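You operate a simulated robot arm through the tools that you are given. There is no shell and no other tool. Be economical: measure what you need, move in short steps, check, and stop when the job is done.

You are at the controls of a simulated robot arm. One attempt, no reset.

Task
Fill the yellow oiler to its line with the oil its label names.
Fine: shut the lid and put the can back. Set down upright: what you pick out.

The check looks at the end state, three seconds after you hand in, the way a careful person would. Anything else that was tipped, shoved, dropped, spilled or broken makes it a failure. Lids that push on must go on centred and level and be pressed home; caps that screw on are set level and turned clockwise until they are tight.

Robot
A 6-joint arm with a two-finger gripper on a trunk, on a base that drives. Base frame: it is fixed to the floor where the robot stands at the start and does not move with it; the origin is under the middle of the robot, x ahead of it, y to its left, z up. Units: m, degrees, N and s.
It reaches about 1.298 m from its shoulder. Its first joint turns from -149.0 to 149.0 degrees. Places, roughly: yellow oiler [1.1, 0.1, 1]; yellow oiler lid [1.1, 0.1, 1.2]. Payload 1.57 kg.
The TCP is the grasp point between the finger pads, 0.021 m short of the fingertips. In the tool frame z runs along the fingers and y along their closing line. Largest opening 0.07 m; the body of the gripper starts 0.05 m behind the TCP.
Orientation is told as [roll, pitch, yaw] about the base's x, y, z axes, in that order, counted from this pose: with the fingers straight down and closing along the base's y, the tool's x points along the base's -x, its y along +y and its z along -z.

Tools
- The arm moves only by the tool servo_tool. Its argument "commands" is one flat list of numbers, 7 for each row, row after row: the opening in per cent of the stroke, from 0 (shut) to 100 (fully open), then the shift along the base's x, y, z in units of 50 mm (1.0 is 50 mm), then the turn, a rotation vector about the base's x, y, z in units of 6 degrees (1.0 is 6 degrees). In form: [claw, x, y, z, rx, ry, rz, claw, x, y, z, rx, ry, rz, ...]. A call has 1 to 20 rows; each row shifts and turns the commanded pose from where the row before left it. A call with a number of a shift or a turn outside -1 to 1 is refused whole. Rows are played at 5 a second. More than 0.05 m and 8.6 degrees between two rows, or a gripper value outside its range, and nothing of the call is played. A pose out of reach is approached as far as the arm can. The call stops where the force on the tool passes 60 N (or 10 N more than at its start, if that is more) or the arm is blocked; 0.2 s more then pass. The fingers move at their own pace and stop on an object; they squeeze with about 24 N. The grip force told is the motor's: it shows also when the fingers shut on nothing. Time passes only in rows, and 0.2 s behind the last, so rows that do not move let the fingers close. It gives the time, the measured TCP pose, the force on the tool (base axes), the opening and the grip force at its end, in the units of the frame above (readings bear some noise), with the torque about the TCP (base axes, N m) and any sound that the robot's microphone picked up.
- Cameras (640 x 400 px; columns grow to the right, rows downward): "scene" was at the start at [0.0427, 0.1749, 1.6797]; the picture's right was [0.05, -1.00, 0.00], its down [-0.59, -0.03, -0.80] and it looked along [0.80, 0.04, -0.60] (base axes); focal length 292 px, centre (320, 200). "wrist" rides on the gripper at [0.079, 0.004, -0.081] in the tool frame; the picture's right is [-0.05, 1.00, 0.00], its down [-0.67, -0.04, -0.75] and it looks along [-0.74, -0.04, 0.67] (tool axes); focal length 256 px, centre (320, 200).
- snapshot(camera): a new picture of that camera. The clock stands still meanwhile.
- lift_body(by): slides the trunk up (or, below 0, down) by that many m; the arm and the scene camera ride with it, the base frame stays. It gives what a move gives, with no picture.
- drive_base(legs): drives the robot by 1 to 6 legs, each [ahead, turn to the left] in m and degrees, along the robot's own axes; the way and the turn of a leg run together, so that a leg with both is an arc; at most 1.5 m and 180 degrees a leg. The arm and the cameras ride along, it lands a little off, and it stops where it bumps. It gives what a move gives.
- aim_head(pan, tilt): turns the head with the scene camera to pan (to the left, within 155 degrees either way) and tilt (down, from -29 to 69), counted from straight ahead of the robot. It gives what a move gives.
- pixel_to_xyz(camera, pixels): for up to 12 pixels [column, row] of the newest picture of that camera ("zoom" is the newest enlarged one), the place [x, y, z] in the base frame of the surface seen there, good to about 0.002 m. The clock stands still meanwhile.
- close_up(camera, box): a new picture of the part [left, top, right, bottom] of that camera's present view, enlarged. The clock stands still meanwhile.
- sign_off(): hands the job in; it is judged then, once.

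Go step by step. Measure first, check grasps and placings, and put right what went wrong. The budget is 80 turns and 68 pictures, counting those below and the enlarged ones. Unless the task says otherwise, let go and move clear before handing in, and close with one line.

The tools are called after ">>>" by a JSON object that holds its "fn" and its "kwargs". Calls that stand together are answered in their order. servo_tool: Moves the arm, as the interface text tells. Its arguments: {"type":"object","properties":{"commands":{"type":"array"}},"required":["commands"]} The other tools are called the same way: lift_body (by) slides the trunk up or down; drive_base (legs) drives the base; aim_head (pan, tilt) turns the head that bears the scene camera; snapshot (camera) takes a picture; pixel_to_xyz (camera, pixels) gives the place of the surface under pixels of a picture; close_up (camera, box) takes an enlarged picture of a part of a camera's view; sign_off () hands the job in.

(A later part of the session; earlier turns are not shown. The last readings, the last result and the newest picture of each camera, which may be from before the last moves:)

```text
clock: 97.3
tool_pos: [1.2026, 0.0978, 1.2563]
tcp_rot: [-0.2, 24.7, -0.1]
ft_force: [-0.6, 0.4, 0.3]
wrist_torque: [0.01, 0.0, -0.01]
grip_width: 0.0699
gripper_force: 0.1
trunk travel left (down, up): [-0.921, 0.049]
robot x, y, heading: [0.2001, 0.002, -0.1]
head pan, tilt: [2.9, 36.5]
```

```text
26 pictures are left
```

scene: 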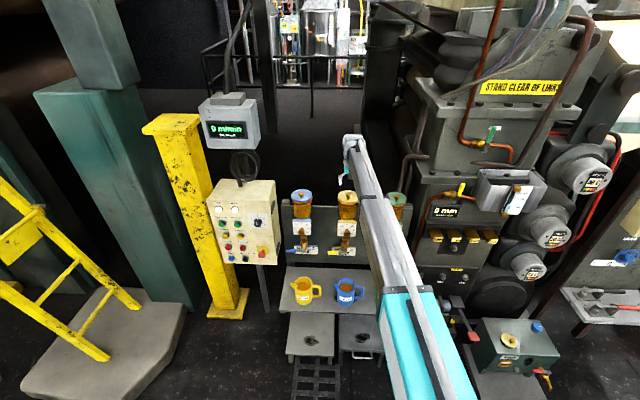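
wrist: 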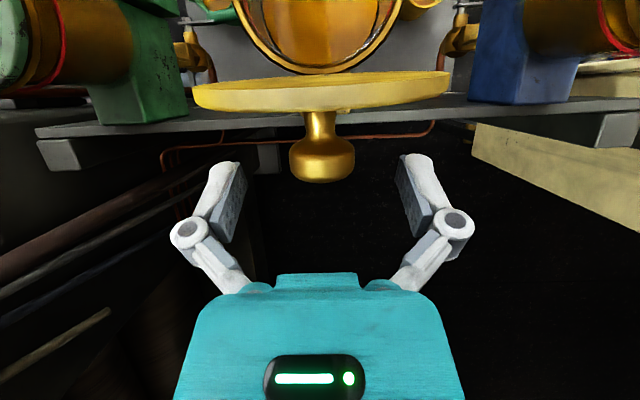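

The lid stays open on its own, leaning back against its stop. I'll withdraw around its side: up, left, then back.

>>> {"fn": "lift_body", "kwargs": {"by": 0.048}}

>>> {"fn": "servo_tool", "kwargs": {"commands": [100, 0, 0.9, 0, 0, 0, 0, 100, 0, 0.9, 0, 0, 0, 0, 100, 0, 0.6, 0, 0, 0, 0, 100, -0.9, 0, 0, 0, -0.5, 0, 100, -0.9, 0, 0, 0, -0.5, 0, 100, -0.9, 0, 0, 0, -0.5, 0, 100, -0.9, 0, 0, 0, -0.5, 0, 100, -0.9, 0, 0, 0, -0.5, 0, 100, -0.9, 0, 0, 0, -0.5, 0, 100, -0.9, 0, 0, 0, -0.5, 0, 100, -0.6, 0, 0, 0, -0.6, 0]}}

>>> {"fn": "aim_head", "kwargs": {"pan": 0, "tilt": 45}}

>>> {"fn": "snapshot", "kwargs": {"camera": "scene"}}

```text
clock: 98.2
tool_pos: [1.2034, 0.0981, 1.3052]
tcp_rot: [0.0, 24.7, -0.1]
ft_force: [1.0, -0.8, -1.0]
wrist_torque: [0.02, 0.0, 0.0]
grip_width: 0.0702
gripper_force: 0.1
trunk travel left (down, up): [-0.969, 0.001]
robot x, y, heading: [0.2053, -0.0004, -0.2]
head pan, tilt: [2.9, 36.5]
```

```text
clock: 100.7
tool_pos: [0.8565, 0.218, 1.289]
tcp_rot: [0.0, 0.0, -0.2]
ft_force: [0.0, -0.3, 0.5]
wrist_torque: [-0.01, 0.01, -0.01]
grip_width: 0.0702
gripper_force: 0.0
out of reach, approached as far as the arm can: row 4, 6, 9
trunk travel left (down, up): [-0.969, 0.001]
robot x, y, heading: [0.2011, 0.0002, 0.3]
head pan, tilt: [2.9, 36.5]
```

```text
clock: 101.3
tool_pos: [0.8572, 0.2186, 1.2884]
tcp_rot: [-0.1, 0.2, -0.2]
ft_force: [-0.5, 0.1, 0.6]
wrist_torque: [-0.01, -0.05, -0.03]
grip_width: 0.0699
gripper_force: 0.1
trunk travel left (down, up): [-0.969, 0.001]
robot x, y, heading: [0.2026, -0.0011, 0.2]
head pan, tilt: [0.0, 45.0]
```

```text
25 pictures are left
```

scene: 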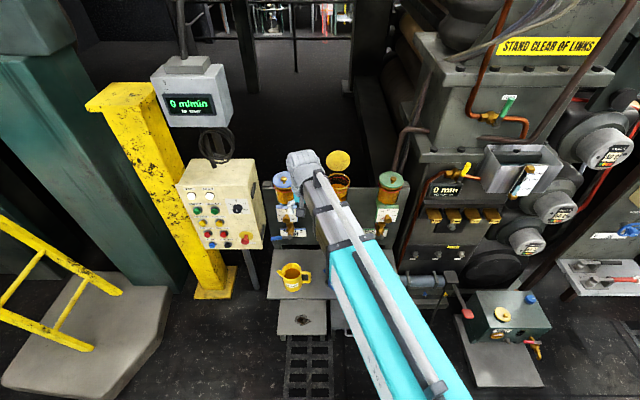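

The lid stands open in the scene view at (338,160). Next is the green can: I'll yaw the tool 90° (closing along x) and move above its handle.

>>> {"fn": "servo_tool", "kwargs": {"commands": [100, 0.133, -0.51, 0, 0, 0, 1, 100, 0.133, -0.51, 0, 0, 0, 1, 100, 0.133, -0.51, 0, 0, 0, 1, 100, 0.133, -0.51, 0, 0, 0, 1, 100, 0.133, -0.51, 0, 0, 0, 1, 100, 0.133, -0.51, 0, 0, 0, 1, 100, 0.133, -0.51, 0, 0, 0, 1, 100, 0.133, -0.51, 0, 0, 0, 1, 100, 0.133, -0.51, 0, 0, 0, 1, 100, 0.133, -0.51, 0, 0, 0, 1, 100, 0.133, -0.51, 0, 0, 0, 1, 100, 0.133, -0.51, 0, 0, 0, 1, 100, 0.133, -0.51, 0, 0, 0, 1, 100, 0.133, -0.51, 0, 0, 0, 1, 100, 0.133, -0.51, 0, 0, 0, 1]}}

>>> {"fn": "lift_body", "kwargs": {"by": -0.3}}

>>> {"fn": "snapshot", "kwargs": {"camera": "wrist"}}

```text
clock: 104.5
tool_pos: [0.9581, -0.1675, 1.2886]
tcp_rot: [-0.2, 0.0, 90.1]
ft_force: [-0.4, 0.2, 0.3]
wrist_torque: [0.03, 0.01, 0.0]
grip_width: 0.0703
gripper_force: 0.1
trunk travel left (down, up): [-0.969, 0.001]
robot x, y, heading: [0.2009, -0.0016, 0.0]
head pan, tilt: [0.0, 45.0]
```

```text
clock: 107.5
tool_pos: [0.9583, -0.1646, 0.9881]
tcp_rot: [-0.1, 0.2, 89.9]
ft_force: [-0.2, 0.0, 0.2]
wrist_torque: [-0.02, -0.01, 0.01]
grip_width: 0.0699
gripper_force: 0.0
trunk travel left (down, up): [-0.669, 0.301]
robot x, y, heading: [0.2048, -0.0007, -0.2]
head pan, tilt: [0.0, 45.0]
```

```text
24 pictures are left
```

wrist: 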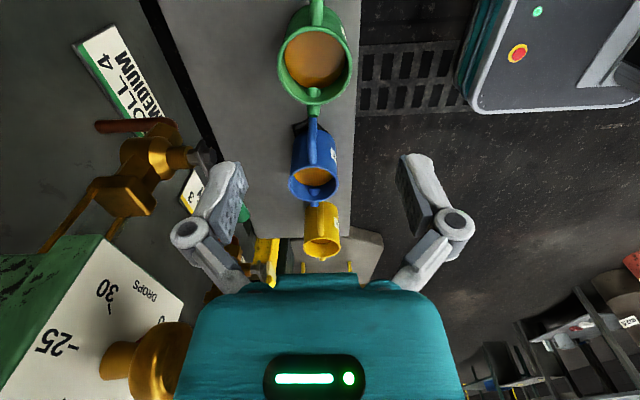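

The wrist now looks along +y: the green can is at (315,60), with its handle at the top edge (316,10) and its spout at (314,95). I'll measure them.

>>> {"fn": "pixel_to_xyz", "kwargs": {"camera": "wrist", "pixels": [[316, 5], [316, 15], [316, 22], [282, 60], [350, 60], [315, 55], [314, 95], [314, 108], [312, 88], [300, 120], [316, 28], [343, 35]]}}

>>> {"fn": "close_up", "kwargs": {"camera": "wrist", "box": [260, 0, 380, 110]}}

```text
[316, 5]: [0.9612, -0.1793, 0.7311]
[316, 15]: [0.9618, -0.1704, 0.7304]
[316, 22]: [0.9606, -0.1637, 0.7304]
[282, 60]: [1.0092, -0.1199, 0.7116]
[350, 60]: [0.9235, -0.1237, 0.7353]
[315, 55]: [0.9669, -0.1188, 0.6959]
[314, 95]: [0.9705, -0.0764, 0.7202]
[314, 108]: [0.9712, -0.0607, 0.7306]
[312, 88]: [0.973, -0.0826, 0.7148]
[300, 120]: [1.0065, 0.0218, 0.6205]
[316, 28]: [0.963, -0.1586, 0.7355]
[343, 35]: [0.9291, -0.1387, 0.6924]
```

```text
3.64 times, centred on (320, 55) of wrist
```

zoom: 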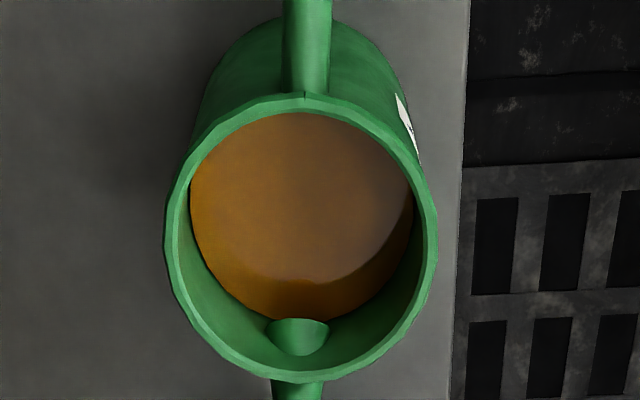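

The handle's top bar runs at x≈0.9615, top z 0.7305, and the can is yawed about −5°. I'll match that yaw, lean the fingers 20° toward the can, and descend to just above the bar.

>>> {"fn": "servo_tool", "kwargs": {"commands": [100, 0.016, -0.074, 0, 0.833, 0, -0.208, 100, 0.016, -0.074, 0, 0.833, 0, -0.208, 100, 0.016, -0.074, 0, 0.833, 0, -0.208, 100, 0.016, -0.074, 0, 0.833, 0, -0.208]}}

>>> {"fn": "lift_body", "kwargs": {"by": -0.2}}

>>> {"fn": "snapshot", "kwargs": {"camera": "wrist"}}

```text
clock: 108.5
tool_pos: [0.9627, -0.1802, 0.9993]
tcp_rot: [0.8, -20.0, 84.8]
ft_force: [0.6, 0.3, 0.5]
wrist_torque: [-0.01, -0.01, 0.01]
grip_width: 0.0699
gripper_force: 0.2
out of reach, approached as far as the arm can: row 2, 3, 4
trunk travel left (down, up): [-0.669, 0.301]
robot x, y, heading: [0.2022, 0.0007, -0.2]
head pan, tilt: [0.0, 45.0]
```

```text
clock: 110.7
tool_pos: [0.9616, -0.1797, 0.7995]
tcp_rot: [0.9, -19.9, 84.7]
ft_force: [-0.3, 0.0, 0.3]
wrist_torque: [0.0, -0.01, -0.03]
grip_width: 0.07
gripper_force: 0.1
trunk travel left (down, up): [-0.469, 0.501]
robot x, y, heading: [0.2034, 0.001, 0.2]
head pan, tilt: [0.0, 45.0]
```

```text
22 pictures are left
```

wrist: 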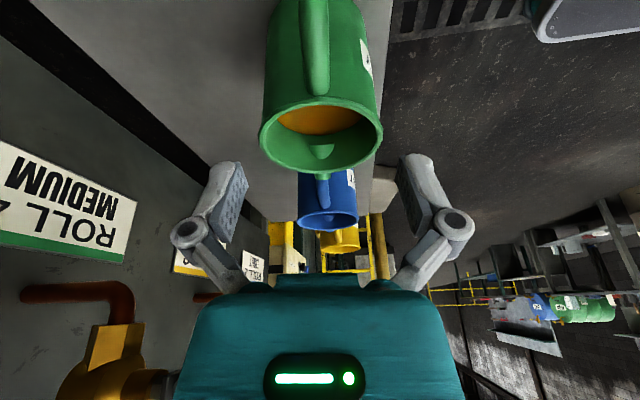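

The bar (315,60) lies centred between the fingers. I'll descend 71 mm and close.

>>> {"fn": "lift_body", "kwargs": {"by": -0.0715}}

>>> {"fn": "servo_tool", "kwargs": {"commands": [60, 0, 0, 0, 0, 0, 0, 20, 0, 0, 0, 0, 0, 0, 0, 0, 0, 0, 0, 0, 0, 0, 0, 0, 0, 0, 0, 0, 0, 0, 0, 0, 0, 0, 0]}}

>>> {"fn": "snapshot", "kwargs": {"camera": "wrist"}}

```text
clock: 111.8
tool_pos: [0.9622, -0.18, 0.7271]
tcp_rot: [1.0, -19.9, 84.7]
ft_force: [-0.3, -0.2, 0.2]
wrist_torque: [-0.02, -0.01, 0.01]
grip_width: 0.0701
gripper_force: 0.0
trunk travel left (down, up): [-0.398, 0.572]
robot x, y, heading: [0.1994, -0.0006, -0.1]
head pan, tilt: [0.0, 45.0]
```

```text
clock: 113.0
tool_pos: [0.9618, -0.181, 0.7274]
tcp_rot: [0.8, -19.8, 84.7]
ft_force: [0.6, -0.7, 1.3]
wrist_torque: [0.05, 0.01, -0.12]
grip_width: 0.0138
gripper_force: 23.9
trunk travel left (down, up): [-0.398, 0.572]
robot x, y, heading: [0.2026, -0.0017, 0.1]
head pan, tilt: [0.0, 45.0]
```

```text
21 pictures are left
```

wrist: 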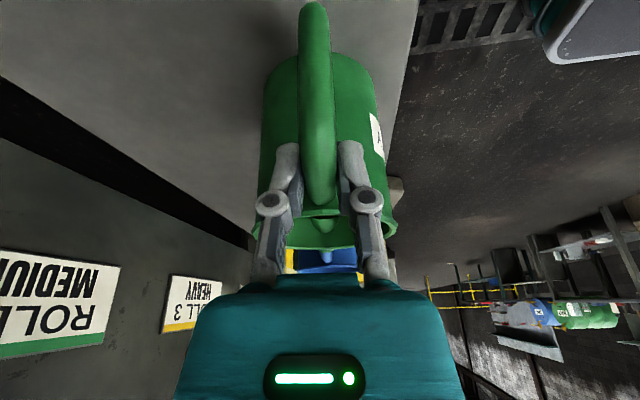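

The handle is gripped (13.8 mm). I'll lift 20 mm and check for sag.

>>> {"fn": "lift_body", "kwargs": {"by": 0.02}}

>>> {"fn": "snapshot", "kwargs": {"camera": "wrist"}}

```text
clock: 113.7
tool_pos: [0.9623, -0.1795, 0.7472]
tcp_rot: [0.9, -19.9, 84.7]
ft_force: [-0.4, 0.7, -5.6]
wrist_torque: [-0.34, -0.01, 0.02]
grip_width: 0.0141
gripper_force: 23.8
trunk travel left (down, up): [-0.418, 0.552]
robot x, y, heading: [0.2014, -0.0025, 0.1]
head pan, tilt: [0.0, 45.0]
```

```text
20 pictures are left
```

wrist: 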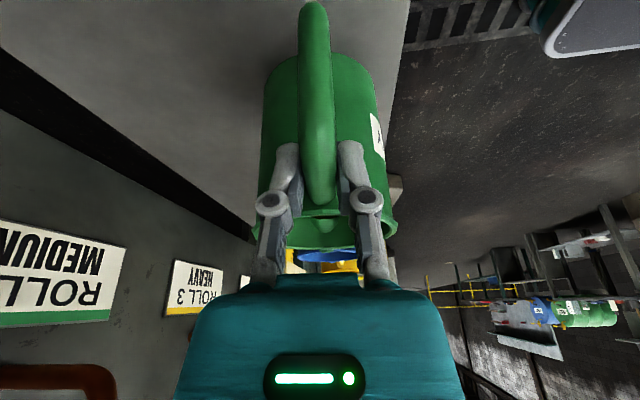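

The can hangs level: 5.6 N, 0.34 N·m, no sag. I'll pull it back from the shelf, raise it fully, then turn it so the spout points at the oiler and pour from the front, clear of the neighbouring oilers.

>>> {"fn": "servo_tool", "kwargs": {"commands": [0, -0.5, 0, 0, 0, 0, 0, 0, -0.5, 0, 0, 0, 0, 0, 0, -0.5, 0, 0, 0, 0, 0, 0, -0.5, 0, 0, 0, 0, 0]}}

>>> {"fn": "lift_body", "kwargs": {"by": 0.55}}

>>> {"fn": "servo_tool", "kwargs": {"commands": [0, -0.1, 0.373, 0, 0, 0, -0.94, 0, -0.1, 0.373, 0, 0, 0, -0.94, 0, -0.1, 0.373, 0, 0, 0, -0.94, 0, -0.1, 0.373, 0, 0, 0, -0.94, 0, -0.1, 0.373, 0, 0, 0, -0.94, 0, -0.1, 0.373, 0, 0, 0, -0.94, 0, -0.1, 0.373, 0, 0, 0, -0.94, 0, -0.1, 0.373, 0, 0, 0, -0.94, 0, -0.1, 0.373, 0, 0, 0, -0.94, 0, -0.1, 0.373, 0, 0, 0, -0.94, 0, 0, 0.373, 0, 0, 0, -0.94, 0, 0, 0.373, 0, 0, 0, -0.94, 0, 0, 0.373, 0, 0, 0, -0.94, 0, 0, 0.373, 0, 0, 0, -0.94, 0, 0, 0.373, 0, 0, 0, -0.94]}}

>>> {"fn": "snapshot", "kwargs": {"camera": "scene"}}

>>> {"fn": "snapshot", "kwargs": {"camera": "wrist"}}

```text
clock: 114.7
tool_pos: [0.8636, -0.1802, 0.7468]
tcp_rot: [0.9, -19.8, 84.6]
ft_force: [0.1, -0.1, -5.6]
wrist_torque: [-0.31, 0.04, 0.01]
grip_width: 0.0142
gripper_force: 24.3
trunk travel left (down, up): [-0.418, 0.552]
robot x, y, heading: [0.2019, -0.0017, 0.4]
head pan, tilt: [0.0, 45.0]
```

```text
refused: 0.55 is not a number from -0.4 to 0.4
```

```text
clock: 117.9
tool_pos: [0.8104, 0.102, 0.7473]
tcp_rot: [0.9, -19.9, 0.0]
ft_force: [-0.6, -0.2, -5.5]
wrist_torque: [0.0, 0.33, 0.05]
grip_width: 0.0139
gripper_force: 24.2
trunk travel left (down, up): [-0.418, 0.552]
robot x, y, heading: [0.2001, -0.0011, -0.1]
head pan, tilt: [0.0, 45.0]
```

```text
19 pictures are left
```

scene: 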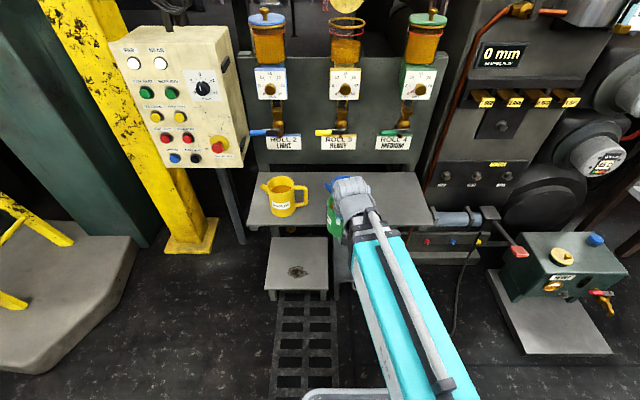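

```text
18 pictures are left
```

wrist: 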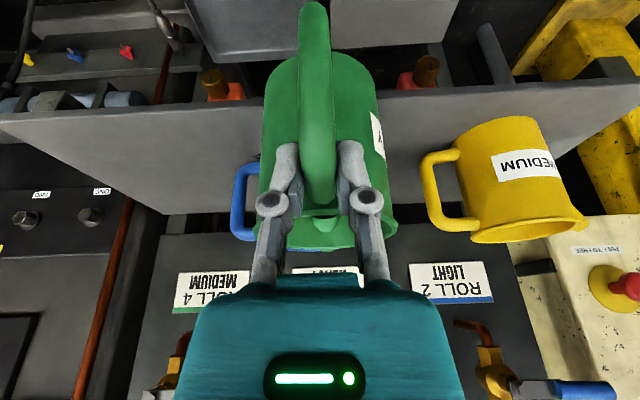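

The 0.55 m lift was refused (limit 0.4 per call), so the turn happened low, near the blue can. Forces stayed normal. I'll raise straight up now and check the blue can.

>>> {"fn": "lift_body", "kwargs": {"by": 0.4}}

>>> {"fn": "lift_body", "kwargs": {"by": 0.15}}

>>> {"fn": "aim_head", "kwargs": {"pan": 0, "tilt": 50}}

>>> {"fn": "snapshot", "kwargs": {"camera": "scene"}}

```text
clock: 121.7
tool_pos: [0.8115, 0.101, 1.1482]
tcp_rot: [1.0, -19.9, 0.2]
ft_force: [-0.4, 0.0, -5.8]
wrist_torque: [-0.02, 0.32, 0.04]
grip_width: 0.0139
gripper_force: 23.9
trunk travel left (down, up): [-0.818, 0.152]
robot x, y, heading: [0.2026, 0.0024, 0.2]
head pan, tilt: [0.0, 45.0]
```

```text
clock: 123.5
tool_pos: [0.8105, 0.1007, 1.2977]
tcp_rot: [0.9, -19.8, 0.1]
ft_force: [-0.3, -0.3, -5.9]
wrist_torque: [0.01, 0.33, -0.03]
grip_width: 0.0141
gripper_force: 24.1
trunk travel left (down, up): [-0.968, 0.002]
robot x, y, heading: [0.2066, 0.0002, 0.1]
head pan, tilt: [0.0, 45.0]
```

```text
clock: 124.1
tool_pos: [0.8109, 0.1012, 1.2977]
tcp_rot: [0.9, -19.8, 0.1]
ft_force: [1.1, -0.3, -5.8]
wrist_torque: [0.04, 0.32, 0.0]
grip_width: 0.0142
gripper_force: 23.6
trunk travel left (down, up): [-0.968, 0.002]
robot x, y, heading: [0.2037, -0.0001, 0.2]
head pan, tilt: [0.0, 50.0]
```

```text
17 pictures are left
```

scene: 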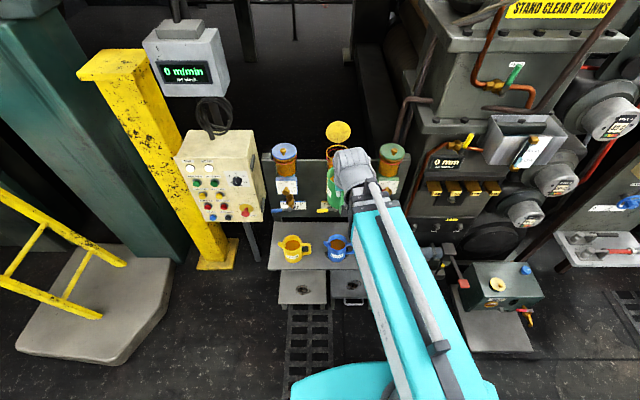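

Both remaining cans stand upright. I'll zoom on the oiler and verify that the blue can's place is unchanged.

>>> {"fn": "pixel_to_xyz", "kwargs": {"camera": "scene", "pixels": [[337, 250], [337, 240], [352, 244], [292, 240], [337, 245]]}}

>>> {"fn": "close_up", "kwargs": {"camera": "scene", "box": [308, 115, 372, 155]}}

```text
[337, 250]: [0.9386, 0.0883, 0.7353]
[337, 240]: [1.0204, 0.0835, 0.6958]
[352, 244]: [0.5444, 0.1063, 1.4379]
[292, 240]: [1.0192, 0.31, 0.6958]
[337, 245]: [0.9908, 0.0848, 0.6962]
```

```text
10.00 times, centred on (340, 135) of scene
```

zoom: 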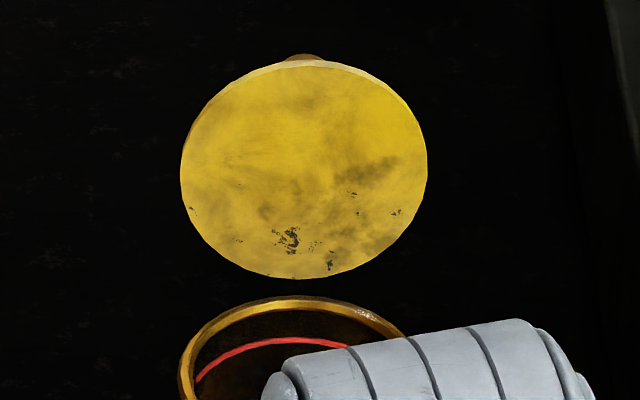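

The blue can is where it was. The oil is at z≈1.139 and the red line at about 1.173, so the level needs to rise about 34 mm. I'll pre-tilt 12° and advance until the spout is over the jar mouth.

>>> {"fn": "servo_tool", "kwargs": {"commands": [0, 0, -0.02, 0, 0, 1, 0, 0, 0, 0, 0, 0, 1, 0, 0, 0.4, 0, 0, 0, 0, 0, 0, 0.4, 0, 0, 0, 0, 0, 0, 0.4, 0, 0, 0, 0, 0, 0, 0.4, 0, 0, 0, 0, 0, 0, 0.4, 0, 0, 0, 0, 0, 0, 0.4, 0, 0, 0, 0, 0, 0, 0.4, 0, 0, 0, 0, 0, 0, 0.4, 0, 0, 0, 0, 0]}}

>>> {"fn": "snapshot", "kwargs": {"camera": "wrist"}}

>>> {"fn": "close_up", "kwargs": {"camera": "scene", "box": [300, 110, 380, 190]}}

```text
clock: 126.3
tool_pos: [0.9717, 0.1007, 1.2876]
tcp_rot: [1.0, -7.9, 0.1]
ft_force: [0.2, 0.4, -6.1]
wrist_torque: [-0.02, 0.22, -0.01]
grip_width: 0.0138
gripper_force: 24.6
out of reach, approached as far as the arm can: row 1, 2
trunk travel left (down, up): [-0.968, 0.002]
robot x, y, heading: [0.202, 0.0056, 0.1]
head pan, tilt: [0.0, 50.0]
```

```text
15 pictures are left
```

wrist: 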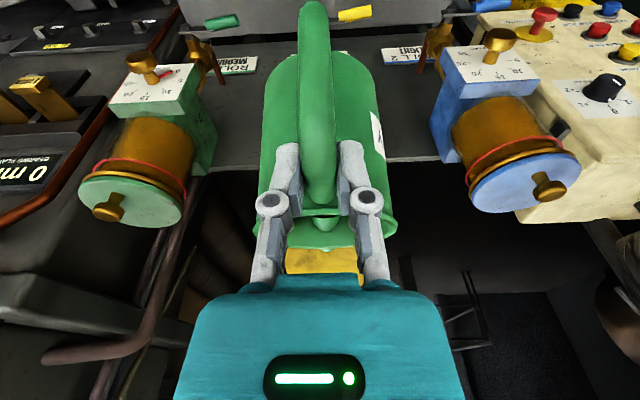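

```text
5.00 times, centred on (340, 150) of scene
```

zoom: 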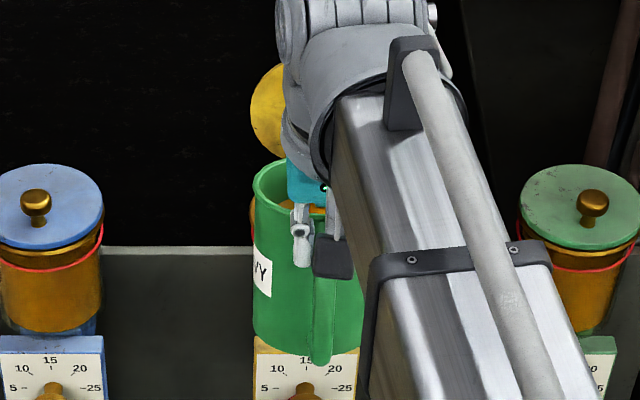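

The can is lined up in front of the jar. I'll check the spout's position before tilting.

>>> {"fn": "pixel_to_xyz", "kwargs": {"camera": "wrist", "pixels": [[322, 222], [322, 236], [322, 243], [295, 242], [350, 242], [320, 262]]}}

>>> {"fn": "close_up", "kwargs": {"camera": "wrist", "box": [280, 190, 370, 280]}}

```text
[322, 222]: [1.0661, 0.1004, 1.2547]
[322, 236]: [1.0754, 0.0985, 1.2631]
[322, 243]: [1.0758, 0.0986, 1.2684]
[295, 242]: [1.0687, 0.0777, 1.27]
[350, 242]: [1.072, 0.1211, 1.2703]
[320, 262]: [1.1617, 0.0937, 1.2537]
```

```text
4.44 times, centred on (325, 235) of wrist
```

zoom: 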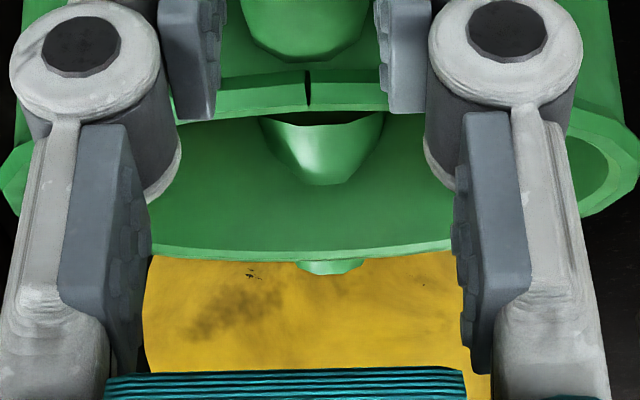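

The spout is over the jar mouth as computed (rim front at x=1.076, tip about 1.095). I'll tilt slowly to 28°, keeping the tip in place, and hold.

>>> {"fn": "servo_tool", "kwargs": {"commands": [0, 0.037, 0, 0, 0, 0.333, 0, 0, 0.037, 0, 0, 0, 0.333, 0, 0, 0.037, 0, 0, 0, 0.333, 0, 0, 0.037, 0, 0, 0, 0.333, 0, 0, 0.037, 0, 0, 0, 0.333, 0, 0, 0.037, 0, 0, 0, 0.333, 0, 0, 0.037, 0, 0, 0, 0.333, 0, 0, 0.037, 0, 0, 0, 0.333, 0, 0, 0, 0, 0, 0, 0, 0, 0, 0, 0, 0, 0, 0, 0, 0, 0, 0, 0, 0, 0, 0, 0, 0, 0, 0, 0, 0, 0]}}

>>> {"fn": "snapshot", "kwargs": {"camera": "wrist"}}

```text
clock: 128.9
tool_pos: [0.9841, 0.1005, 1.2878]
tcp_rot: [0.9, 8.1, 0.1]
ft_force: [-0.4, 0.1, -5.6]
wrist_torque: [0.01, 0.11, 0.0]
grip_width: 0.0138
gripper_force: 23.7
out of reach, approached as far as the arm can: row 2
trunk travel left (down, up): [-0.968, 0.002]
robot x, y, heading: [0.2053, 0.0041, 0.2]
head pan, tilt: [0.0, 50.0]
```

```text
12 pictures are left
```

wrist: 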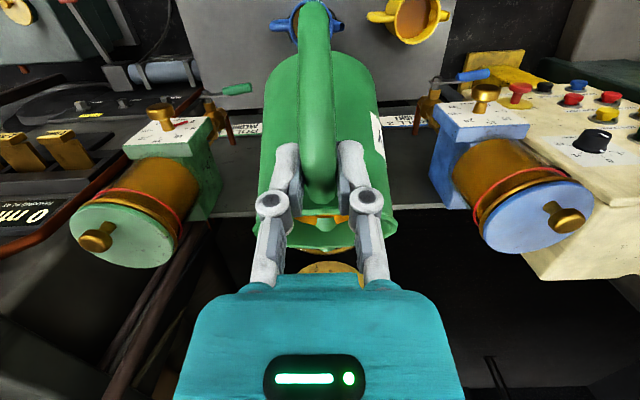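

The weight is about 5.6 N, so little or nothing has poured yet. I'll tilt to 36° in two stages, watching the weight.

>>> {"fn": "servo_tool", "kwargs": {"commands": [0, 0.05, 0, 0, 0, 0.333, 0, 0, 0.05, 0, 0, 0, 0.333, 0, 0, 0, 0, 0, 0, 0, 0, 0, 0, 0, 0, 0, 0, 0]}}

>>> {"fn": "servo_tool", "kwargs": {"commands": [0, 0, 0, 0, 0, 0, 0, 0, 0, 0, 0, 0, 0, 0]}}

>>> {"fn": "servo_tool", "kwargs": {"commands": [0, 0.055, 0, 0, 0, 0.333, 0, 0, 0.055, 0, 0, 0, 0.333, 0, 0, 0, 0, 0, 0, 0, 0, 0, 0, 0, 0, 0, 0, 0]}}

>>> {"fn": "servo_tool", "kwargs": {"commands": [0, 0, 0, 0, 0, 0, 0, 0, 0, 0, 0, 0, 0, 0, 0, 0, 0, 0, 0, 0, 0]}}

>>> {"fn": "servo_tool", "kwargs": {"commands": [0, 0, 0, 0, 0, 0, 0]}}

>>> {"fn": "close_up", "kwargs": {"camera": "wrist", "box": [260, 180, 390, 280]}}

```text
clock: 129.9
tool_pos: [0.9899, 0.1015, 1.2898]
tcp_rot: [0.9, 12.1, 0.1]
ft_force: [-0.5, 0.9, -6.4]
wrist_torque: [0.02, 0.09, 0.01]
grip_width: 0.0142
gripper_force: 23.8
out of reach, approached as far as the arm can: row 1
trunk travel left (down, up): [-0.968, 0.002]
robot x, y, heading: [0.2009, 0.0013, 0.2]
head pan, tilt: [0.0, 50.0]
```

```text
clock: 130.5
tool_pos: [0.9905, 0.1003, 1.2912]
tcp_rot: [1.0, 12.1, 0.1]
ft_force: [-0.2, 0.3, -5.6]
wrist_torque: [0.0, 0.09, 0.01]
grip_width: 0.014
gripper_force: 24.2
trunk travel left (down, up): [-0.968, 0.002]
robot x, y, heading: [0.2003, -0.0008, 0.5]
head pan, tilt: [0.0, 50.0]
```

```text
clock: 131.5
tool_pos: [0.9969, 0.1013, 1.2934]
tcp_rot: [0.9, 16.2, 0.1]
ft_force: [0.6, -0.7, -5.6]
wrist_torque: [0.0, 0.06, -0.01]
grip_width: 0.0144
gripper_force: 23.9
out of reach, approached as far as the arm can: row 2
trunk travel left (down, up): [-0.968, 0.002]
robot x, y, heading: [0.2036, 0.001, 0.1]
head pan, tilt: [0.0, 50.0]
```

```text
clock: 132.3
tool_pos: [0.9958, 0.1003, 1.2943]
tcp_rot: [0.9, 16.2, 0.2]
ft_force: [-0.4, 0.6, -5.0]
wrist_torque: [-0.01, 0.05, 0.01]
grip_width: 0.014
gripper_force: 24.3
trunk travel left (down, up): [-0.968, 0.002]
robot x, y, heading: [0.2041, 0.0015, 0.1]
head pan, tilt: [0.0, 50.0]
```

```text
clock: 132.7
tool_pos: [0.9957, 0.0998, 1.2931]
tcp_rot: [0.9, 16.1, 0.1]
ft_force: [-0.2, -0.2, -5.3]
wrist_torque: [-0.01, 0.05, 0.04]
grip_width: 0.014
gripper_force: 23.5
trunk travel left (down, up): [-0.968, 0.002]
robot x, y, heading: [0.1998, 0.0001, -0.0]
head pan, tilt: [0.0, 50.0]
```

```text
4.00 times, centred on (325, 230) of wrist
```

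zoom: 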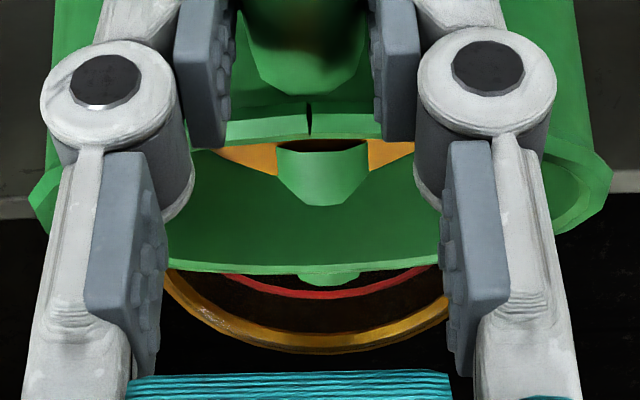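

The view shows the spout tip (330,280) over the jar, and the oil (250,160) is close to the spout's inlet (320,150). I'll measure their heights.

>>> {"fn": "pixel_to_xyz", "kwargs": {"camera": "zoom", "pixels": [[245, 155], [395, 155], [320, 145], [320, 155], [320, 195], [330, 278], [330, 283], [320, 340], [230, 285], [300, 312], [370, 312]]}}

>>> {"fn": "servo_tool", "kwargs": {"commands": [0, 0, 0, 0, 0, 0, 0]}}

>>> {"fn": "servo_tool", "kwargs": {"commands": [0, 0, 0, 0, 0, 0, 0]}}

>>> {"fn": "servo_tool", "kwargs": {"commands": [0, 0, 0, 0, 0, 0, 0]}}

```text
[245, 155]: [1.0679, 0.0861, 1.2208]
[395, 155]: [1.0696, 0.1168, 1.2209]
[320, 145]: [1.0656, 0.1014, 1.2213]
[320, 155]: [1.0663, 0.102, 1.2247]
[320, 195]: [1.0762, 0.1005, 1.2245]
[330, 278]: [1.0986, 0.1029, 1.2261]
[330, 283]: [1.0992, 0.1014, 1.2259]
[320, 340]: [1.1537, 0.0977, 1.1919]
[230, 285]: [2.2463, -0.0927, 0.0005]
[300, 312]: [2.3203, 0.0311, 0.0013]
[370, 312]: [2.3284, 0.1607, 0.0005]
```

```text
clock: 133.1
tool_pos: [0.9965, 0.1006, 1.2932]
tcp_rot: [0.9, 16.1, 0.0]
ft_force: [0.0, 0.7, -5.3]
wrist_torque: [0.0, 0.07, 0.0]
grip_width: 0.0142
gripper_force: 24.1
trunk travel left (down, up): [-0.968, 0.002]
robot x, y, heading: [0.1993, 0.0004, 0.0]
head pan, tilt: [0.0, 50.0]
```

```text
clock: 133.5
tool_pos: [0.9965, 0.1, 1.2925]
tcp_rot: [0.9, 16.2, 0.1]
ft_force: [0.5, 0.1, -4.9]
wrist_torque: [0.03, 0.02, -0.03]
grip_width: 0.014
gripper_force: 24.0
trunk travel left (down, up): [-0.968, 0.002]
robot x, y, heading: [0.2041, -0.0003, 0.0]
head pan, tilt: [0.0, 50.0]
```

```text
clock: 133.9
tool_pos: [0.9975, 0.1008, 1.2929]
tcp_rot: [0.9, 16.1, 0.1]
ft_force: [-0.4, 0.6, -4.8]
wrist_torque: [-0.03, 0.08, 0.02]
grip_width: 0.0139
gripper_force: 23.7
trunk travel left (down, up): [-0.968, 0.002]
robot x, y, heading: [0.2012, -0.0007, -0.0]
head pan, tilt: [0.0, 50.0]
```

The weight is falling (about 5.7 → 4.9 N), so oil is flowing. I'll hold and keep reading before looking at the level.

>>> {"fn": "servo_tool", "kwargs": {"commands": [0, 0, 0, 0, 0, 0, 0, 0, 0, 0, 0, 0, 0, 0, 0, 0, 0, 0, 0, 0, 0]}}

>>> {"fn": "servo_tool", "kwargs": {"commands": [0, 0, 0, 0, 0, 0, 0]}}

>>> {"fn": "servo_tool", "kwargs": {"commands": [0, 0, 0, 0, 0, 0, 0]}}

>>> {"fn": "close_up", "kwargs": {"camera": "wrist", "box": [280, 200, 370, 270]}}

>>> {"fn": "pixel_to_xyz", "kwargs": {"camera": "zoom", "pixels": [[235, 70], [400, 70], [325, 290], [325, 310], [270, 300], [400, 300]]}}

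```text
clock: 134.7
tool_pos: [0.9952, 0.1014, 1.2933]
tcp_rot: [0.8, 16.1, 0.1]
ft_force: [0.4, 0.4, -4.8]
wrist_torque: [0.01, 0.08, -0.02]
grip_width: 0.0141
gripper_force: 24.6
trunk travel left (down, up): [-0.968, 0.002]
robot x, y, heading: [0.201, -0.0016, 0.2]
head pan, tilt: [0.0, 50.0]
```

```text
clock: 135.1
tool_pos: [0.9961, 0.0999, 1.2938]
tcp_rot: [1.0, 16.1, 0.2]
ft_force: [0.5, 0.4, -5.2]
wrist_torque: [0.0, 0.06, 0.0]
grip_width: 0.014
gripper_force: 24.1
trunk travel left (down, up): [-0.968, 0.002]
robot x, y, heading: [0.2024, -0.0002, 0.0]
head pan, tilt: [0.0, 50.0]
```

```text
clock: 135.5
tool_pos: [0.998, 0.0994, 1.2942]
tcp_rot: [0.9, 16.1, 0.1]
ft_force: [0.2, 0.5, -4.8]
wrist_torque: [0.03, 0.09, 0.0]
grip_width: 0.014
gripper_force: 24.1
trunk travel left (down, up): [-0.968, 0.002]
robot x, y, heading: [0.2043, 0.0014, 0.2]
head pan, tilt: [0.0, 50.0]
```

```text
5.71 times, centred on (325, 235) of wrist
```

zoom: 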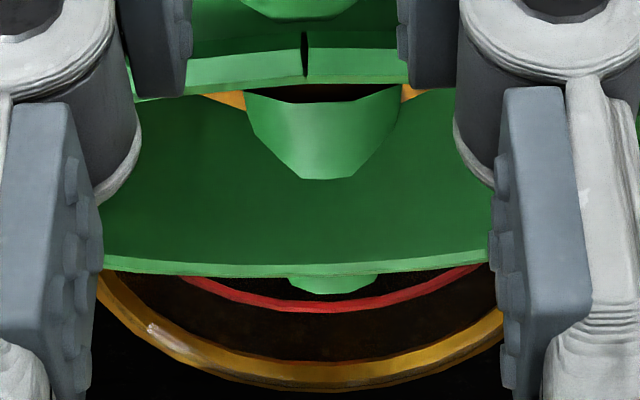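

```text
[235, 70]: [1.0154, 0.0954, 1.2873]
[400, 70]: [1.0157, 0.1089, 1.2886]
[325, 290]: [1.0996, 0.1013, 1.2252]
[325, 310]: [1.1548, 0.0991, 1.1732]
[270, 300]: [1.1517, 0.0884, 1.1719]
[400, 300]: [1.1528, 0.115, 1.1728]
```

The red line measures z≈1.1725. The oil in the can has receded and the flow has stopped at about half of what is needed. I'll tilt to 40° and hold.

>>> {"fn": "servo_tool", "kwargs": {"commands": [0, 0.057, 0, 0, 0, 0.333, 0, 0, 0.057, 0, 0, 0, 0.333, 0, 0, 0, 0, 0, 0, 0, 0, 0, 0, 0, 0, 0, 0, 0, 0, 0, 0, 0, 0, 0, 0, 0, 0, 0, 0, 0, 0, 0, 0, 0, 0, 0, 0, 0, 0, 0, 0, 0, 0, 0, 0, 0, 0, 0, 0, 0, 0, 0, 0, 0, 0, 0, 0, 0, 0, 0, 0, 0, 0, 0, 0, 0, 0]}}

>>> {"fn": "servo_tool", "kwargs": {"commands": [0, 0, 0, 0, 0, 0, 0, 0, 0, 0, 0, 0, 0, 0]}}

>>> {"fn": "servo_tool", "kwargs": {"commands": [0, 0, 0, 0, 0, 0, 0]}}

>>> {"fn": "servo_tool", "kwargs": {"commands": [0, 0, 0, 0, 0, 0, 0]}}

>>> {"fn": "close_up", "kwargs": {"camera": "wrist", "box": [280, 190, 370, 260]}}

```text
clock: 137.9
tool_pos: [1.0004, 0.1013, 1.2972]
tcp_rot: [1.0, 20.2, 0.1]
ft_force: [0.5, 0.4, -4.6]
wrist_torque: [-0.01, 0.02, -0.03]
grip_width: 0.0141
gripper_force: 24.1
out of reach, approached as far as the arm can: row 2
trunk travel left (down, up): [-0.968, 0.002]
robot x, y, heading: [0.2047, -0.0019, 0.3]
head pan, tilt: [0.0, 50.0]
```

```text
clock: 138.5
tool_pos: [1.0019, 0.1003, 1.298]
tcp_rot: [0.8, 20.1, 0.1]
ft_force: [-0.6, -0.4, -4.9]
wrist_torque: [-0.01, 0.01, 0.0]
grip_width: 0.0141
gripper_force: 24.1
trunk travel left (down, up): [-0.968, 0.002]
robot x, y, heading: [0.2021, -0.0026, -0.0]
head pan, tilt: [0.0, 50.0]
```

```text
clock: 138.9
tool_pos: [1.0017, 0.1005, 1.2962]
tcp_rot: [0.9, 20.1, 0.1]
ft_force: [0.2, -0.7, -5.3]
wrist_torque: [-0.01, 0.04, -0.02]
grip_width: 0.0138
gripper_force: 23.5
trunk travel left (down, up): [-0.968, 0.002]
robot x, y, heading: [0.2001, 0.0017, 0.3]
head pan, tilt: [0.0, 50.0]
```

```text
clock: 139.3
tool_pos: [1.003, 0.1011, 1.2979]
tcp_rot: [0.9, 20.1, 0.1]
ft_force: [-0.2, -1.6, -4.5]
wrist_torque: [-0.02, 0.03, 0.0]
grip_width: 0.0144
gripper_force: 24.0
trunk travel left (down, up): [-0.968, 0.002]
robot x, y, heading: [0.2024, 0.004, -0.0]
head pan, tilt: [0.0, 50.0]
```

```text
5.71 times, centred on (325, 225) of wrist
```

zoom: 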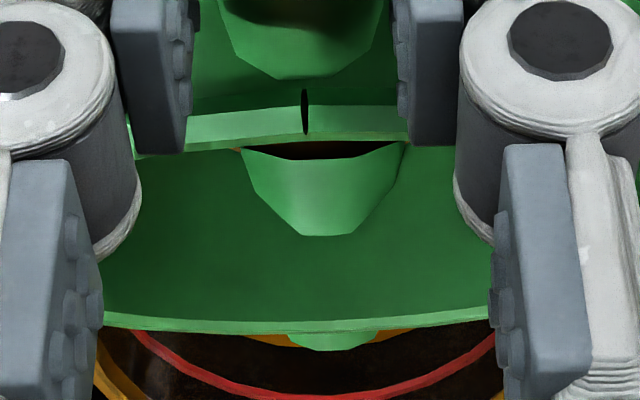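

Oil in the jar is now visible at (265,340) and (385,335). I'll measure its height.

>>> {"fn": "pixel_to_xyz", "kwargs": {"camera": "zoom", "pixels": [[265, 340], [280, 344], [385, 336], [400, 332], [325, 390], [200, 370], [255, 150], [395, 147]]}}

```text
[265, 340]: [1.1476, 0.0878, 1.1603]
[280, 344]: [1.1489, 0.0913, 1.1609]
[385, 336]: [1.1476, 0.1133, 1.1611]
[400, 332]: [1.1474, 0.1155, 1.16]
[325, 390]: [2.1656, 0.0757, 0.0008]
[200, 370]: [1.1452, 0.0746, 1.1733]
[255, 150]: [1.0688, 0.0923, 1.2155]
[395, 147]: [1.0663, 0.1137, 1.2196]
```

The jar's oil is now at z 1.1606 and the line at about 1.1728, so 12 mm to go. Tilting to 43°.

>>> {"fn": "servo_tool", "kwargs": {"commands": [0, 0.05, 0, 0, 0, 0.25, 0, 0, 0.05, 0, 0, 0, 0.25, 0, 0, 0, 0, 0, 0, 0, 0, 0, 0, 0, 0, 0, 0, 0, 0, 0, 0, 0, 0, 0, 0, 0, 0, 0, 0, 0, 0, 0, 0, 0, 0, 0, 0, 0, 0, 0, 0, 0, 0, 0, 0, 0, 0, 0, 0, 0, 0, 0, 0, 0, 0, 0, 0, 0, 0, 0]}}

>>> {"fn": "close_up", "kwargs": {"camera": "wrist", "box": [280, 180, 370, 250]}}

>>> {"fn": "pixel_to_xyz", "kwargs": {"camera": "zoom", "pixels": [[265, 375], [280, 385], [385, 375], [400, 370], [250, 380], [325, 395], [265, 395], [385, 395], [220, 380]]}}

```text
clock: 141.5
tool_pos: [1.0077, 0.1, 1.3011]
tcp_rot: [0.9, 23.1, 0.1]
ft_force: [-0.2, 0.4, -4.2]
wrist_torque: [0.03, -0.01, 0.0]
grip_width: 0.0142
gripper_force: 23.9
out of reach, approached as far as the arm can: row 2
trunk travel left (down, up): [-0.968, 0.002]
robot x, y, heading: [0.202, 0.0004, 0.0]
head pan, tilt: [0.0, 50.0]
```

```text
5.71 times, centred on (325, 215) of wrist
```

zoom: 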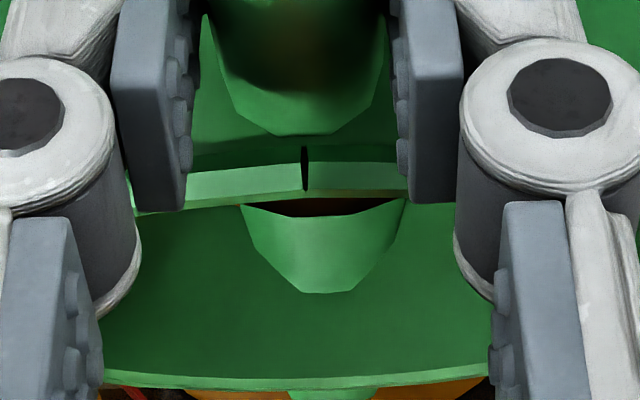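

```text
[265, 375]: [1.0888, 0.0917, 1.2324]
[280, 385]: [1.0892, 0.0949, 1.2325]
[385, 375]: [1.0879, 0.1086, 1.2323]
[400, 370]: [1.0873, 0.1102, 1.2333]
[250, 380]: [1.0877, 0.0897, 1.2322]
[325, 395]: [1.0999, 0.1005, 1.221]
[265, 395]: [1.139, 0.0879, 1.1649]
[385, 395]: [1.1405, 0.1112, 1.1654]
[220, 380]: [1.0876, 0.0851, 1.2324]
```

The level is at 1.165, 8 mm below the line. I'll tilt the last 2° to the wrist's limit and hold longer.

>>> {"fn": "servo_tool", "kwargs": {"commands": [0, 0.03, 0, 0, 0, 0.18, 0, 0, 0.03, 0, 0, 0, 0.18, 0, 0, 0, 0, 0, 0, 0, 0, 0, 0, 0, 0, 0, 0, 0, 0, 0, 0, 0, 0, 0, 0, 0, 0, 0, 0, 0, 0, 0, 0, 0, 0, 0, 0, 0, 0, 0, 0, 0, 0, 0, 0, 0, 0, 0, 0, 0, 0, 0, 0, 0, 0, 0, 0, 0, 0, 0, 0, 0, 0, 0, 0, 0, 0, 0, 0, 0, 0, 0, 0, 0, 0, 0, 0, 0, 0, 0, 0, 0, 0, 0, 0, 0, 0, 0]}}

>>> {"fn": "close_up", "kwargs": {"camera": "wrist", "box": [280, 190, 370, 260]}}

>>> {"fn": "pixel_to_xyz", "kwargs": {"camera": "zoom", "pixels": [[265, 325], [265, 335], [265, 345], [385, 325], [385, 335], [385, 345], [230, 345], [420, 345], [325, 360], [325, 380]]}}

```text
clock: 144.5
tool_pos: [1.0093, 0.0992, 1.3035]
tcp_rot: [0.8, 25.3, 0.1]
ft_force: [-0.2, 0.3, -5.0]
wrist_torque: [-0.01, 0.0, -0.01]
grip_width: 0.014
gripper_force: 23.8
trunk travel left (down, up): [-0.968, 0.002]
robot x, y, heading: [0.2028, -0.0018, 0.1]
head pan, tilt: [0.0, 50.0]
```

```text
5.71 times, centred on (325, 225) of wrist
```

zoom: 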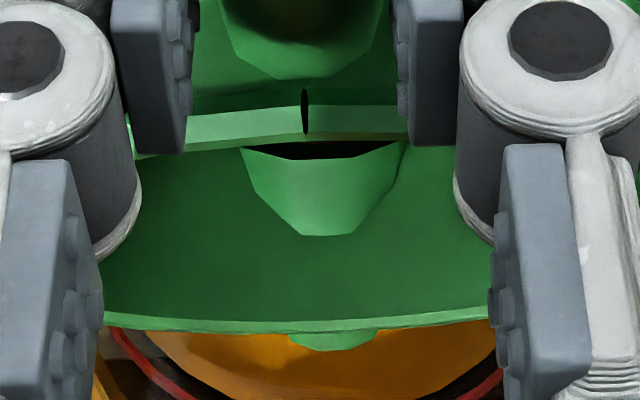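

```text
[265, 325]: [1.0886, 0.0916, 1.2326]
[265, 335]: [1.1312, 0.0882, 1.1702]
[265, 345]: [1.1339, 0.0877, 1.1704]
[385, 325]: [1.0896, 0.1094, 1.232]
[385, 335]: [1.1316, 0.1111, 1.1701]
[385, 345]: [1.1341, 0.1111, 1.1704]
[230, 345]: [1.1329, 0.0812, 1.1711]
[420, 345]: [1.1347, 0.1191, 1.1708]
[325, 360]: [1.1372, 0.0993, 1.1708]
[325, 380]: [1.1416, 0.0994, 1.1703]
```

The level is now 1.1705, about 2 mm below the line (1.1725). I'll hold longer to let the last flow finish, then measure again.

>>> {"fn": "servo_tool", "kwargs": {"commands": [0, 0, 0, 0, 0, 0, 0, 0, 0, 0, 0, 0, 0, 0, 0, 0, 0, 0, 0, 0, 0, 0, 0, 0, 0, 0, 0, 0, 0, 0, 0, 0, 0, 0, 0, 0, 0, 0, 0, 0, 0, 0, 0, 0, 0, 0, 0, 0, 0, 0, 0, 0, 0, 0, 0, 0, 0, 0, 0, 0, 0, 0, 0, 0, 0, 0, 0, 0, 0, 0]}}

>>> {"fn": "close_up", "kwargs": {"camera": "wrist", "box": [280, 200, 370, 270]}}

>>> {"fn": "pixel_to_xyz", "kwargs": {"camera": "zoom", "pixels": [[265, 285], [385, 285], [325, 310], [325, 330], [240, 300], [410, 300], [140, 300], [150, 310], [480, 330], [130, 285], [165, 320], [495, 320]]}}

```text
clock: 146.7
tool_pos: [1.0084, 0.0998, 1.3035]
tcp_rot: [0.9, 25.4, 0.2]
ft_force: [0.0, 0.2, -3.6]
wrist_torque: [-0.01, -0.02, -0.02]
grip_width: 0.0139
gripper_force: 24.4
trunk travel left (down, up): [-0.968, 0.002]
robot x, y, heading: [0.2024, -0.0035, 0.3]
head pan, tilt: [0.0, 50.0]
```

```text
5.71 times, centred on (325, 235) of wrist
```

zoom: 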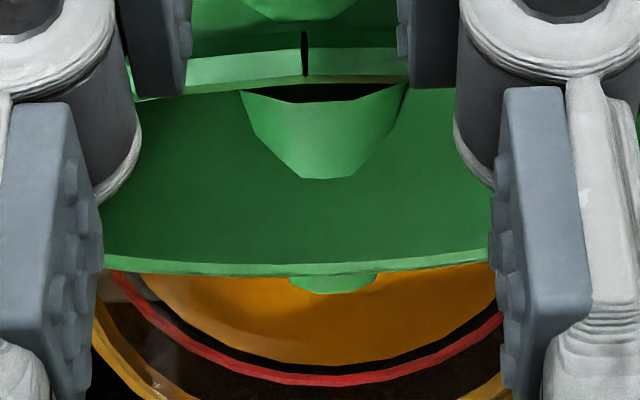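

```text
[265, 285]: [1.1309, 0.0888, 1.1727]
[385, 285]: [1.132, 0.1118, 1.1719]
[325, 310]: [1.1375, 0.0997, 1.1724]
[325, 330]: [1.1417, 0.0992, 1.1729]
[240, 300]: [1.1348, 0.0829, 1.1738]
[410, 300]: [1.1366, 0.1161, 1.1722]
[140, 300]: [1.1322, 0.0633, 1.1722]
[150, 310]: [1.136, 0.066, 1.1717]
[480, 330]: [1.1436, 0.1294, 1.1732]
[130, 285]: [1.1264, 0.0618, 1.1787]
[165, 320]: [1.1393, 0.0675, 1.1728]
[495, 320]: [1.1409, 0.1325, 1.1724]
```

The oil surface (1.1725) matches the red ring (1.1725): it is at the line. I'll tilt back at once, retreat, level the can, and turn it back while still high.

>>> {"fn": "servo_tool", "kwargs": {"commands": [0, -0.165, 0, 0, 0, -1, 0, 0, -0.165, 0, 0, 0, -1, 0, 0, -0.165, 0, 0, 0, -1, 0, 0, -0.1, 0, 0, 0, -1, 0, 0, -0.1, 0, 0, 0, -1, 0, 0, 0, 0, 0, 0, 0, 0, 0, 0, 0, 0, 0, 0, 0, 0, 0, 0, 0, 0, 0, 0, 0, 0, 0, 0, 0, 0, 0]}}

>>> {"fn": "servo_tool", "kwargs": {"commands": [0, -0.4, 0, 0, 0, 0, 0, 0, -0.4, 0, 0, 0, 0, 0, 0, -0.4, 0, 0, 0, 0, 0, 0, -0.4, 0, 0, 0, 0, 0, 0, -0.4, 0, 0, 0, 0, 0, 0, -0.4, 0, 0, 0, 0, 0, 0, -0.4, 0, 0, 0, 0, 0, 0, -0.4, 0, 0, 0, 0, 0, 0, 0, 0, 0, 0, -0.9, 0, 0, 0, 0, 0, 0, -0.9, 0, 0, 0, 0, 0, 0, -0.75, 0]}}

```text
clock: 148.7
tool_pos: [0.9759, 0.103, 1.2888]
tcp_rot: [0.9, -4.8, 0.1]
ft_force: [-0.9, 0.9, -4.3]
wrist_torque: [-0.05, 0.14, 0.0]
grip_width: 0.0141
gripper_force: 23.5
out of reach, approached as far as the arm can: row 1, 2, 3
trunk travel left (down, up): [-0.968, 0.002]
robot x, y, heading: [0.2007, 0.0005, 0.1]
head pan, tilt: [0.0, 50.0]
```

```text
clock: 151.1
tool_pos: [0.8143, 0.1008, 1.2981]
tcp_rot: [0.9, -20.1, 0.1]
ft_force: [-0.7, -0.4, -4.4]
wrist_torque: [0.0, 0.26, -0.01]
grip_width: 0.0144
gripper_force: 24.5
out of reach, approached as far as the arm can: row 10, 11
trunk travel left (down, up): [-0.968, 0.002]
robot x, y, heading: [0.1987, 0.0011, 0.2]
head pan, tilt: [0.0, 50.0]
```

Level and clear of the jar. Now I turn it back to its shelf orientation at height and check the jar from the scene camera.

>>> {"fn": "servo_tool", "kwargs": {"commands": [0, 0.066, -0.375, 0, 0, 0, 0.94, 0, 0.066, -0.375, 0, 0, 0, 0.94, 0, 0.066, -0.375, 0, 0, 0, 0.94, 0, 0.066, -0.375, 0, 0, 0, 0.94, 0, 0.066, -0.375, 0, 0, 0, 0.94, 0, 0.066, -0.375, 0, 0, 0, 0.94, 0, 0.066, -0.375, 0, 0, 0, 0.94, 0, 0.066, -0.375, 0, 0, 0, 0.94, 0, 0.066, -0.375, 0, 0, 0, 0.94, 0, 0.066, -0.375, 0, 0, 0, 0.94, 0, 0.066, -0.375, 0, 0, 0, 0.94, 0, 0.066, -0.375, 0, 0, 0, 0.94, 0, 0.066, -0.375, 0, 0, 0, 0.94, 0, 0.066, -0.375, 0, 0, 0, 0.94, 0, 0.066, -0.375, 0, 0, 0, 0.94]}}

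>>> {"fn": "lift_body", "kwargs": {"by": -0.35}}

>>> {"fn": "lift_body", "kwargs": {"by": -0.2}}

>>> {"fn": "close_up", "kwargs": {"camera": "scene", "box": [260, 40, 420, 140]}}

```text
clock: 154.3
tool_pos: [0.8655, -0.1831, 1.2978]
tcp_rot: [0.9, -20.1, 84.7]
ft_force: [-0.6, -0.4, -3.9]
wrist_torque: [-0.19, 0.03, -0.01]
grip_width: 0.0141
gripper_force: 23.9
trunk travel left (down, up): [-0.968, 0.002]
robot x, y, heading: [0.2059, 0.0015, 0.1]
head pan, tilt: [0.0, 50.0]
```

```text
clock: 157.8
tool_pos: [0.8662, -0.1828, 0.9471]
tcp_rot: [0.8, -20.0, 84.7]
ft_force: [-0.6, 0.4, -5.6]
wrist_torque: [-0.24, 0.03, 0.01]
grip_width: 0.0141
gripper_force: 23.6
trunk travel left (down, up): [-0.618, 0.352]
robot x, y, heading: [0.202, -0.0012, 0.2]
head pan, tilt: [0.0, 50.0]
```

```text
clock: 159.9
tool_pos: [0.8662, -0.182, 0.7484]
tcp_rot: [0.9, -19.9, 84.7]
ft_force: [0.3, -1.1, -4.4]
wrist_torque: [-0.23, 0.06, -0.01]
grip_width: 0.0143
gripper_force: 24.4
trunk travel left (down, up): [-0.418, 0.552]
robot x, y, heading: [0.1983, -0.0007, -0.1]
head pan, tilt: [0.0, 50.0]
```

```text
4.00 times, centred on (340, 90) of scene
```

zoom: 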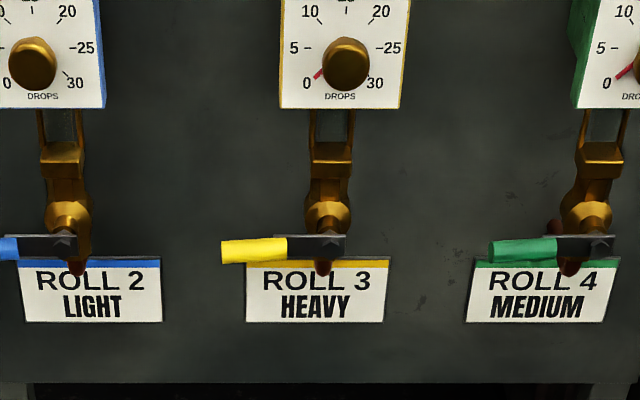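

No leaks below the oiler. Now back over the shelf spot, down to the original height, and release.

>>> {"fn": "servo_tool", "kwargs": {"commands": [0, 0.48, 0.01, 0, 0, 0, 0, 0, 0.48, 0.01, 0, 0, 0, 0, 0, 0.48, 0.01, 0, 0, 0, 0, 0, 0.48, 0, 0, 0, 0, 0, 0, 0, 0, 0, 0, 0, 0]}}

>>> {"fn": "lift_body", "kwargs": {"by": -0.0195}}

>>> {"fn": "lift_body", "kwargs": {"by": -0.001}}

```text
clock: 161.1
tool_pos: [0.9617, -0.1821, 0.7474]
tcp_rot: [0.9, -20.0, 84.6]
ft_force: [-0.5, -1.0, -4.5]
wrist_torque: [-0.23, 0.03, -0.02]
grip_width: 0.0139
gripper_force: 23.6
trunk travel left (down, up): [-0.418, 0.552]
robot x, y, heading: [0.2004, -0.0033, 0.1]
head pan, tilt: [0.0, 50.0]
```

```text
clock: 161.8
tool_pos: [0.9602, -0.182, 0.7273]
tcp_rot: [0.9, -20.1, 84.7]
ft_force: [1.3, -0.2, 1.6]
wrist_torque: [0.25, -0.08, -0.05]
grip_width: 0.0143
gripper_force: 24.2
trunk travel left (down, up): [-0.398, 0.572]
robot x, y, heading: [0.2011, 0.0015, -0.3]
head pan, tilt: [0.0, 50.0]
```

```text
clock: 162.3
tool_pos: [0.961, -0.1822, 0.7281]
tcp_rot: [0.8, -20.1, 84.6]
ft_force: [4.6, -2.0, 14.5]
wrist_torque: [0.19, -0.03, -0.05]
grip_width: 0.0143
gripper_force: 24.0
trunk travel left (down, up): [-0.397, 0.573]
robot x, y, heading: [0.2018, -0.0048, 0.0]
head pan, tilt: [0.0, 50.0]
```

The can is seated on the shelf (force now +14 N upward). I'll open, rise clear, and check the cans.

>>> {"fn": "servo_tool", "kwargs": {"commands": [30, 0, 0, 0, 0, 0, 0, 60, 0, 0, 0, 0, 0, 0, 100, 0, 0, 0, 0, 0, 0, 100, 0, 0, 0, 0, 0, 0]}}

>>> {"fn": "lift_body", "kwargs": {"by": 0.25}}

>>> {"fn": "snapshot", "kwargs": {"camera": "wrist"}}

```text
clock: 163.3
tool_pos: [0.9614, -0.1812, 0.7275]
tcp_rot: [1.0, -20.0, 84.7]
ft_force: [0.0, 0.5, 0.8]
wrist_torque: [-0.04, 0.01, -0.05]
grip_width: 0.07
gripper_force: 0.1
trunk travel left (down, up): [-0.397, 0.573]
robot x, y, heading: [0.2029, -0.0014, 0.2]
head pan, tilt: [0.0, 50.0]
```

```text
clock: 165.9
tool_pos: [0.9608, -0.1814, 0.9776]
tcp_rot: [0.9, -20.0, 84.7]
ft_force: [0.8, 0.6, -0.5]
wrist_torque: [0.01, -0.01, -0.01]
grip_width: 0.0701
gripper_force: 0.0
trunk travel left (down, up): [-0.647, 0.323]
robot x, y, heading: [0.1996, -0.0003, 0.2]
head pan, tilt: [0.0, 50.0]
```

```text
4 pictures are left
```

wrist: 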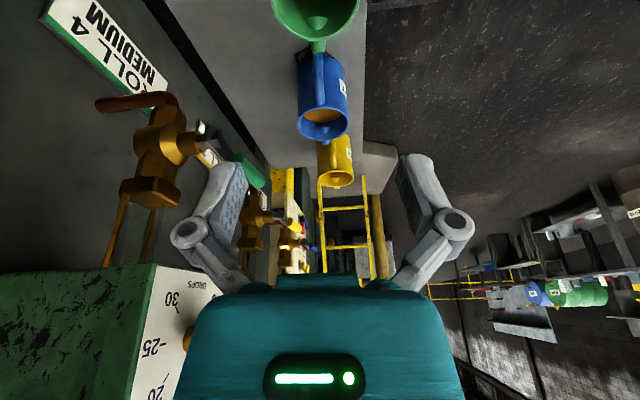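

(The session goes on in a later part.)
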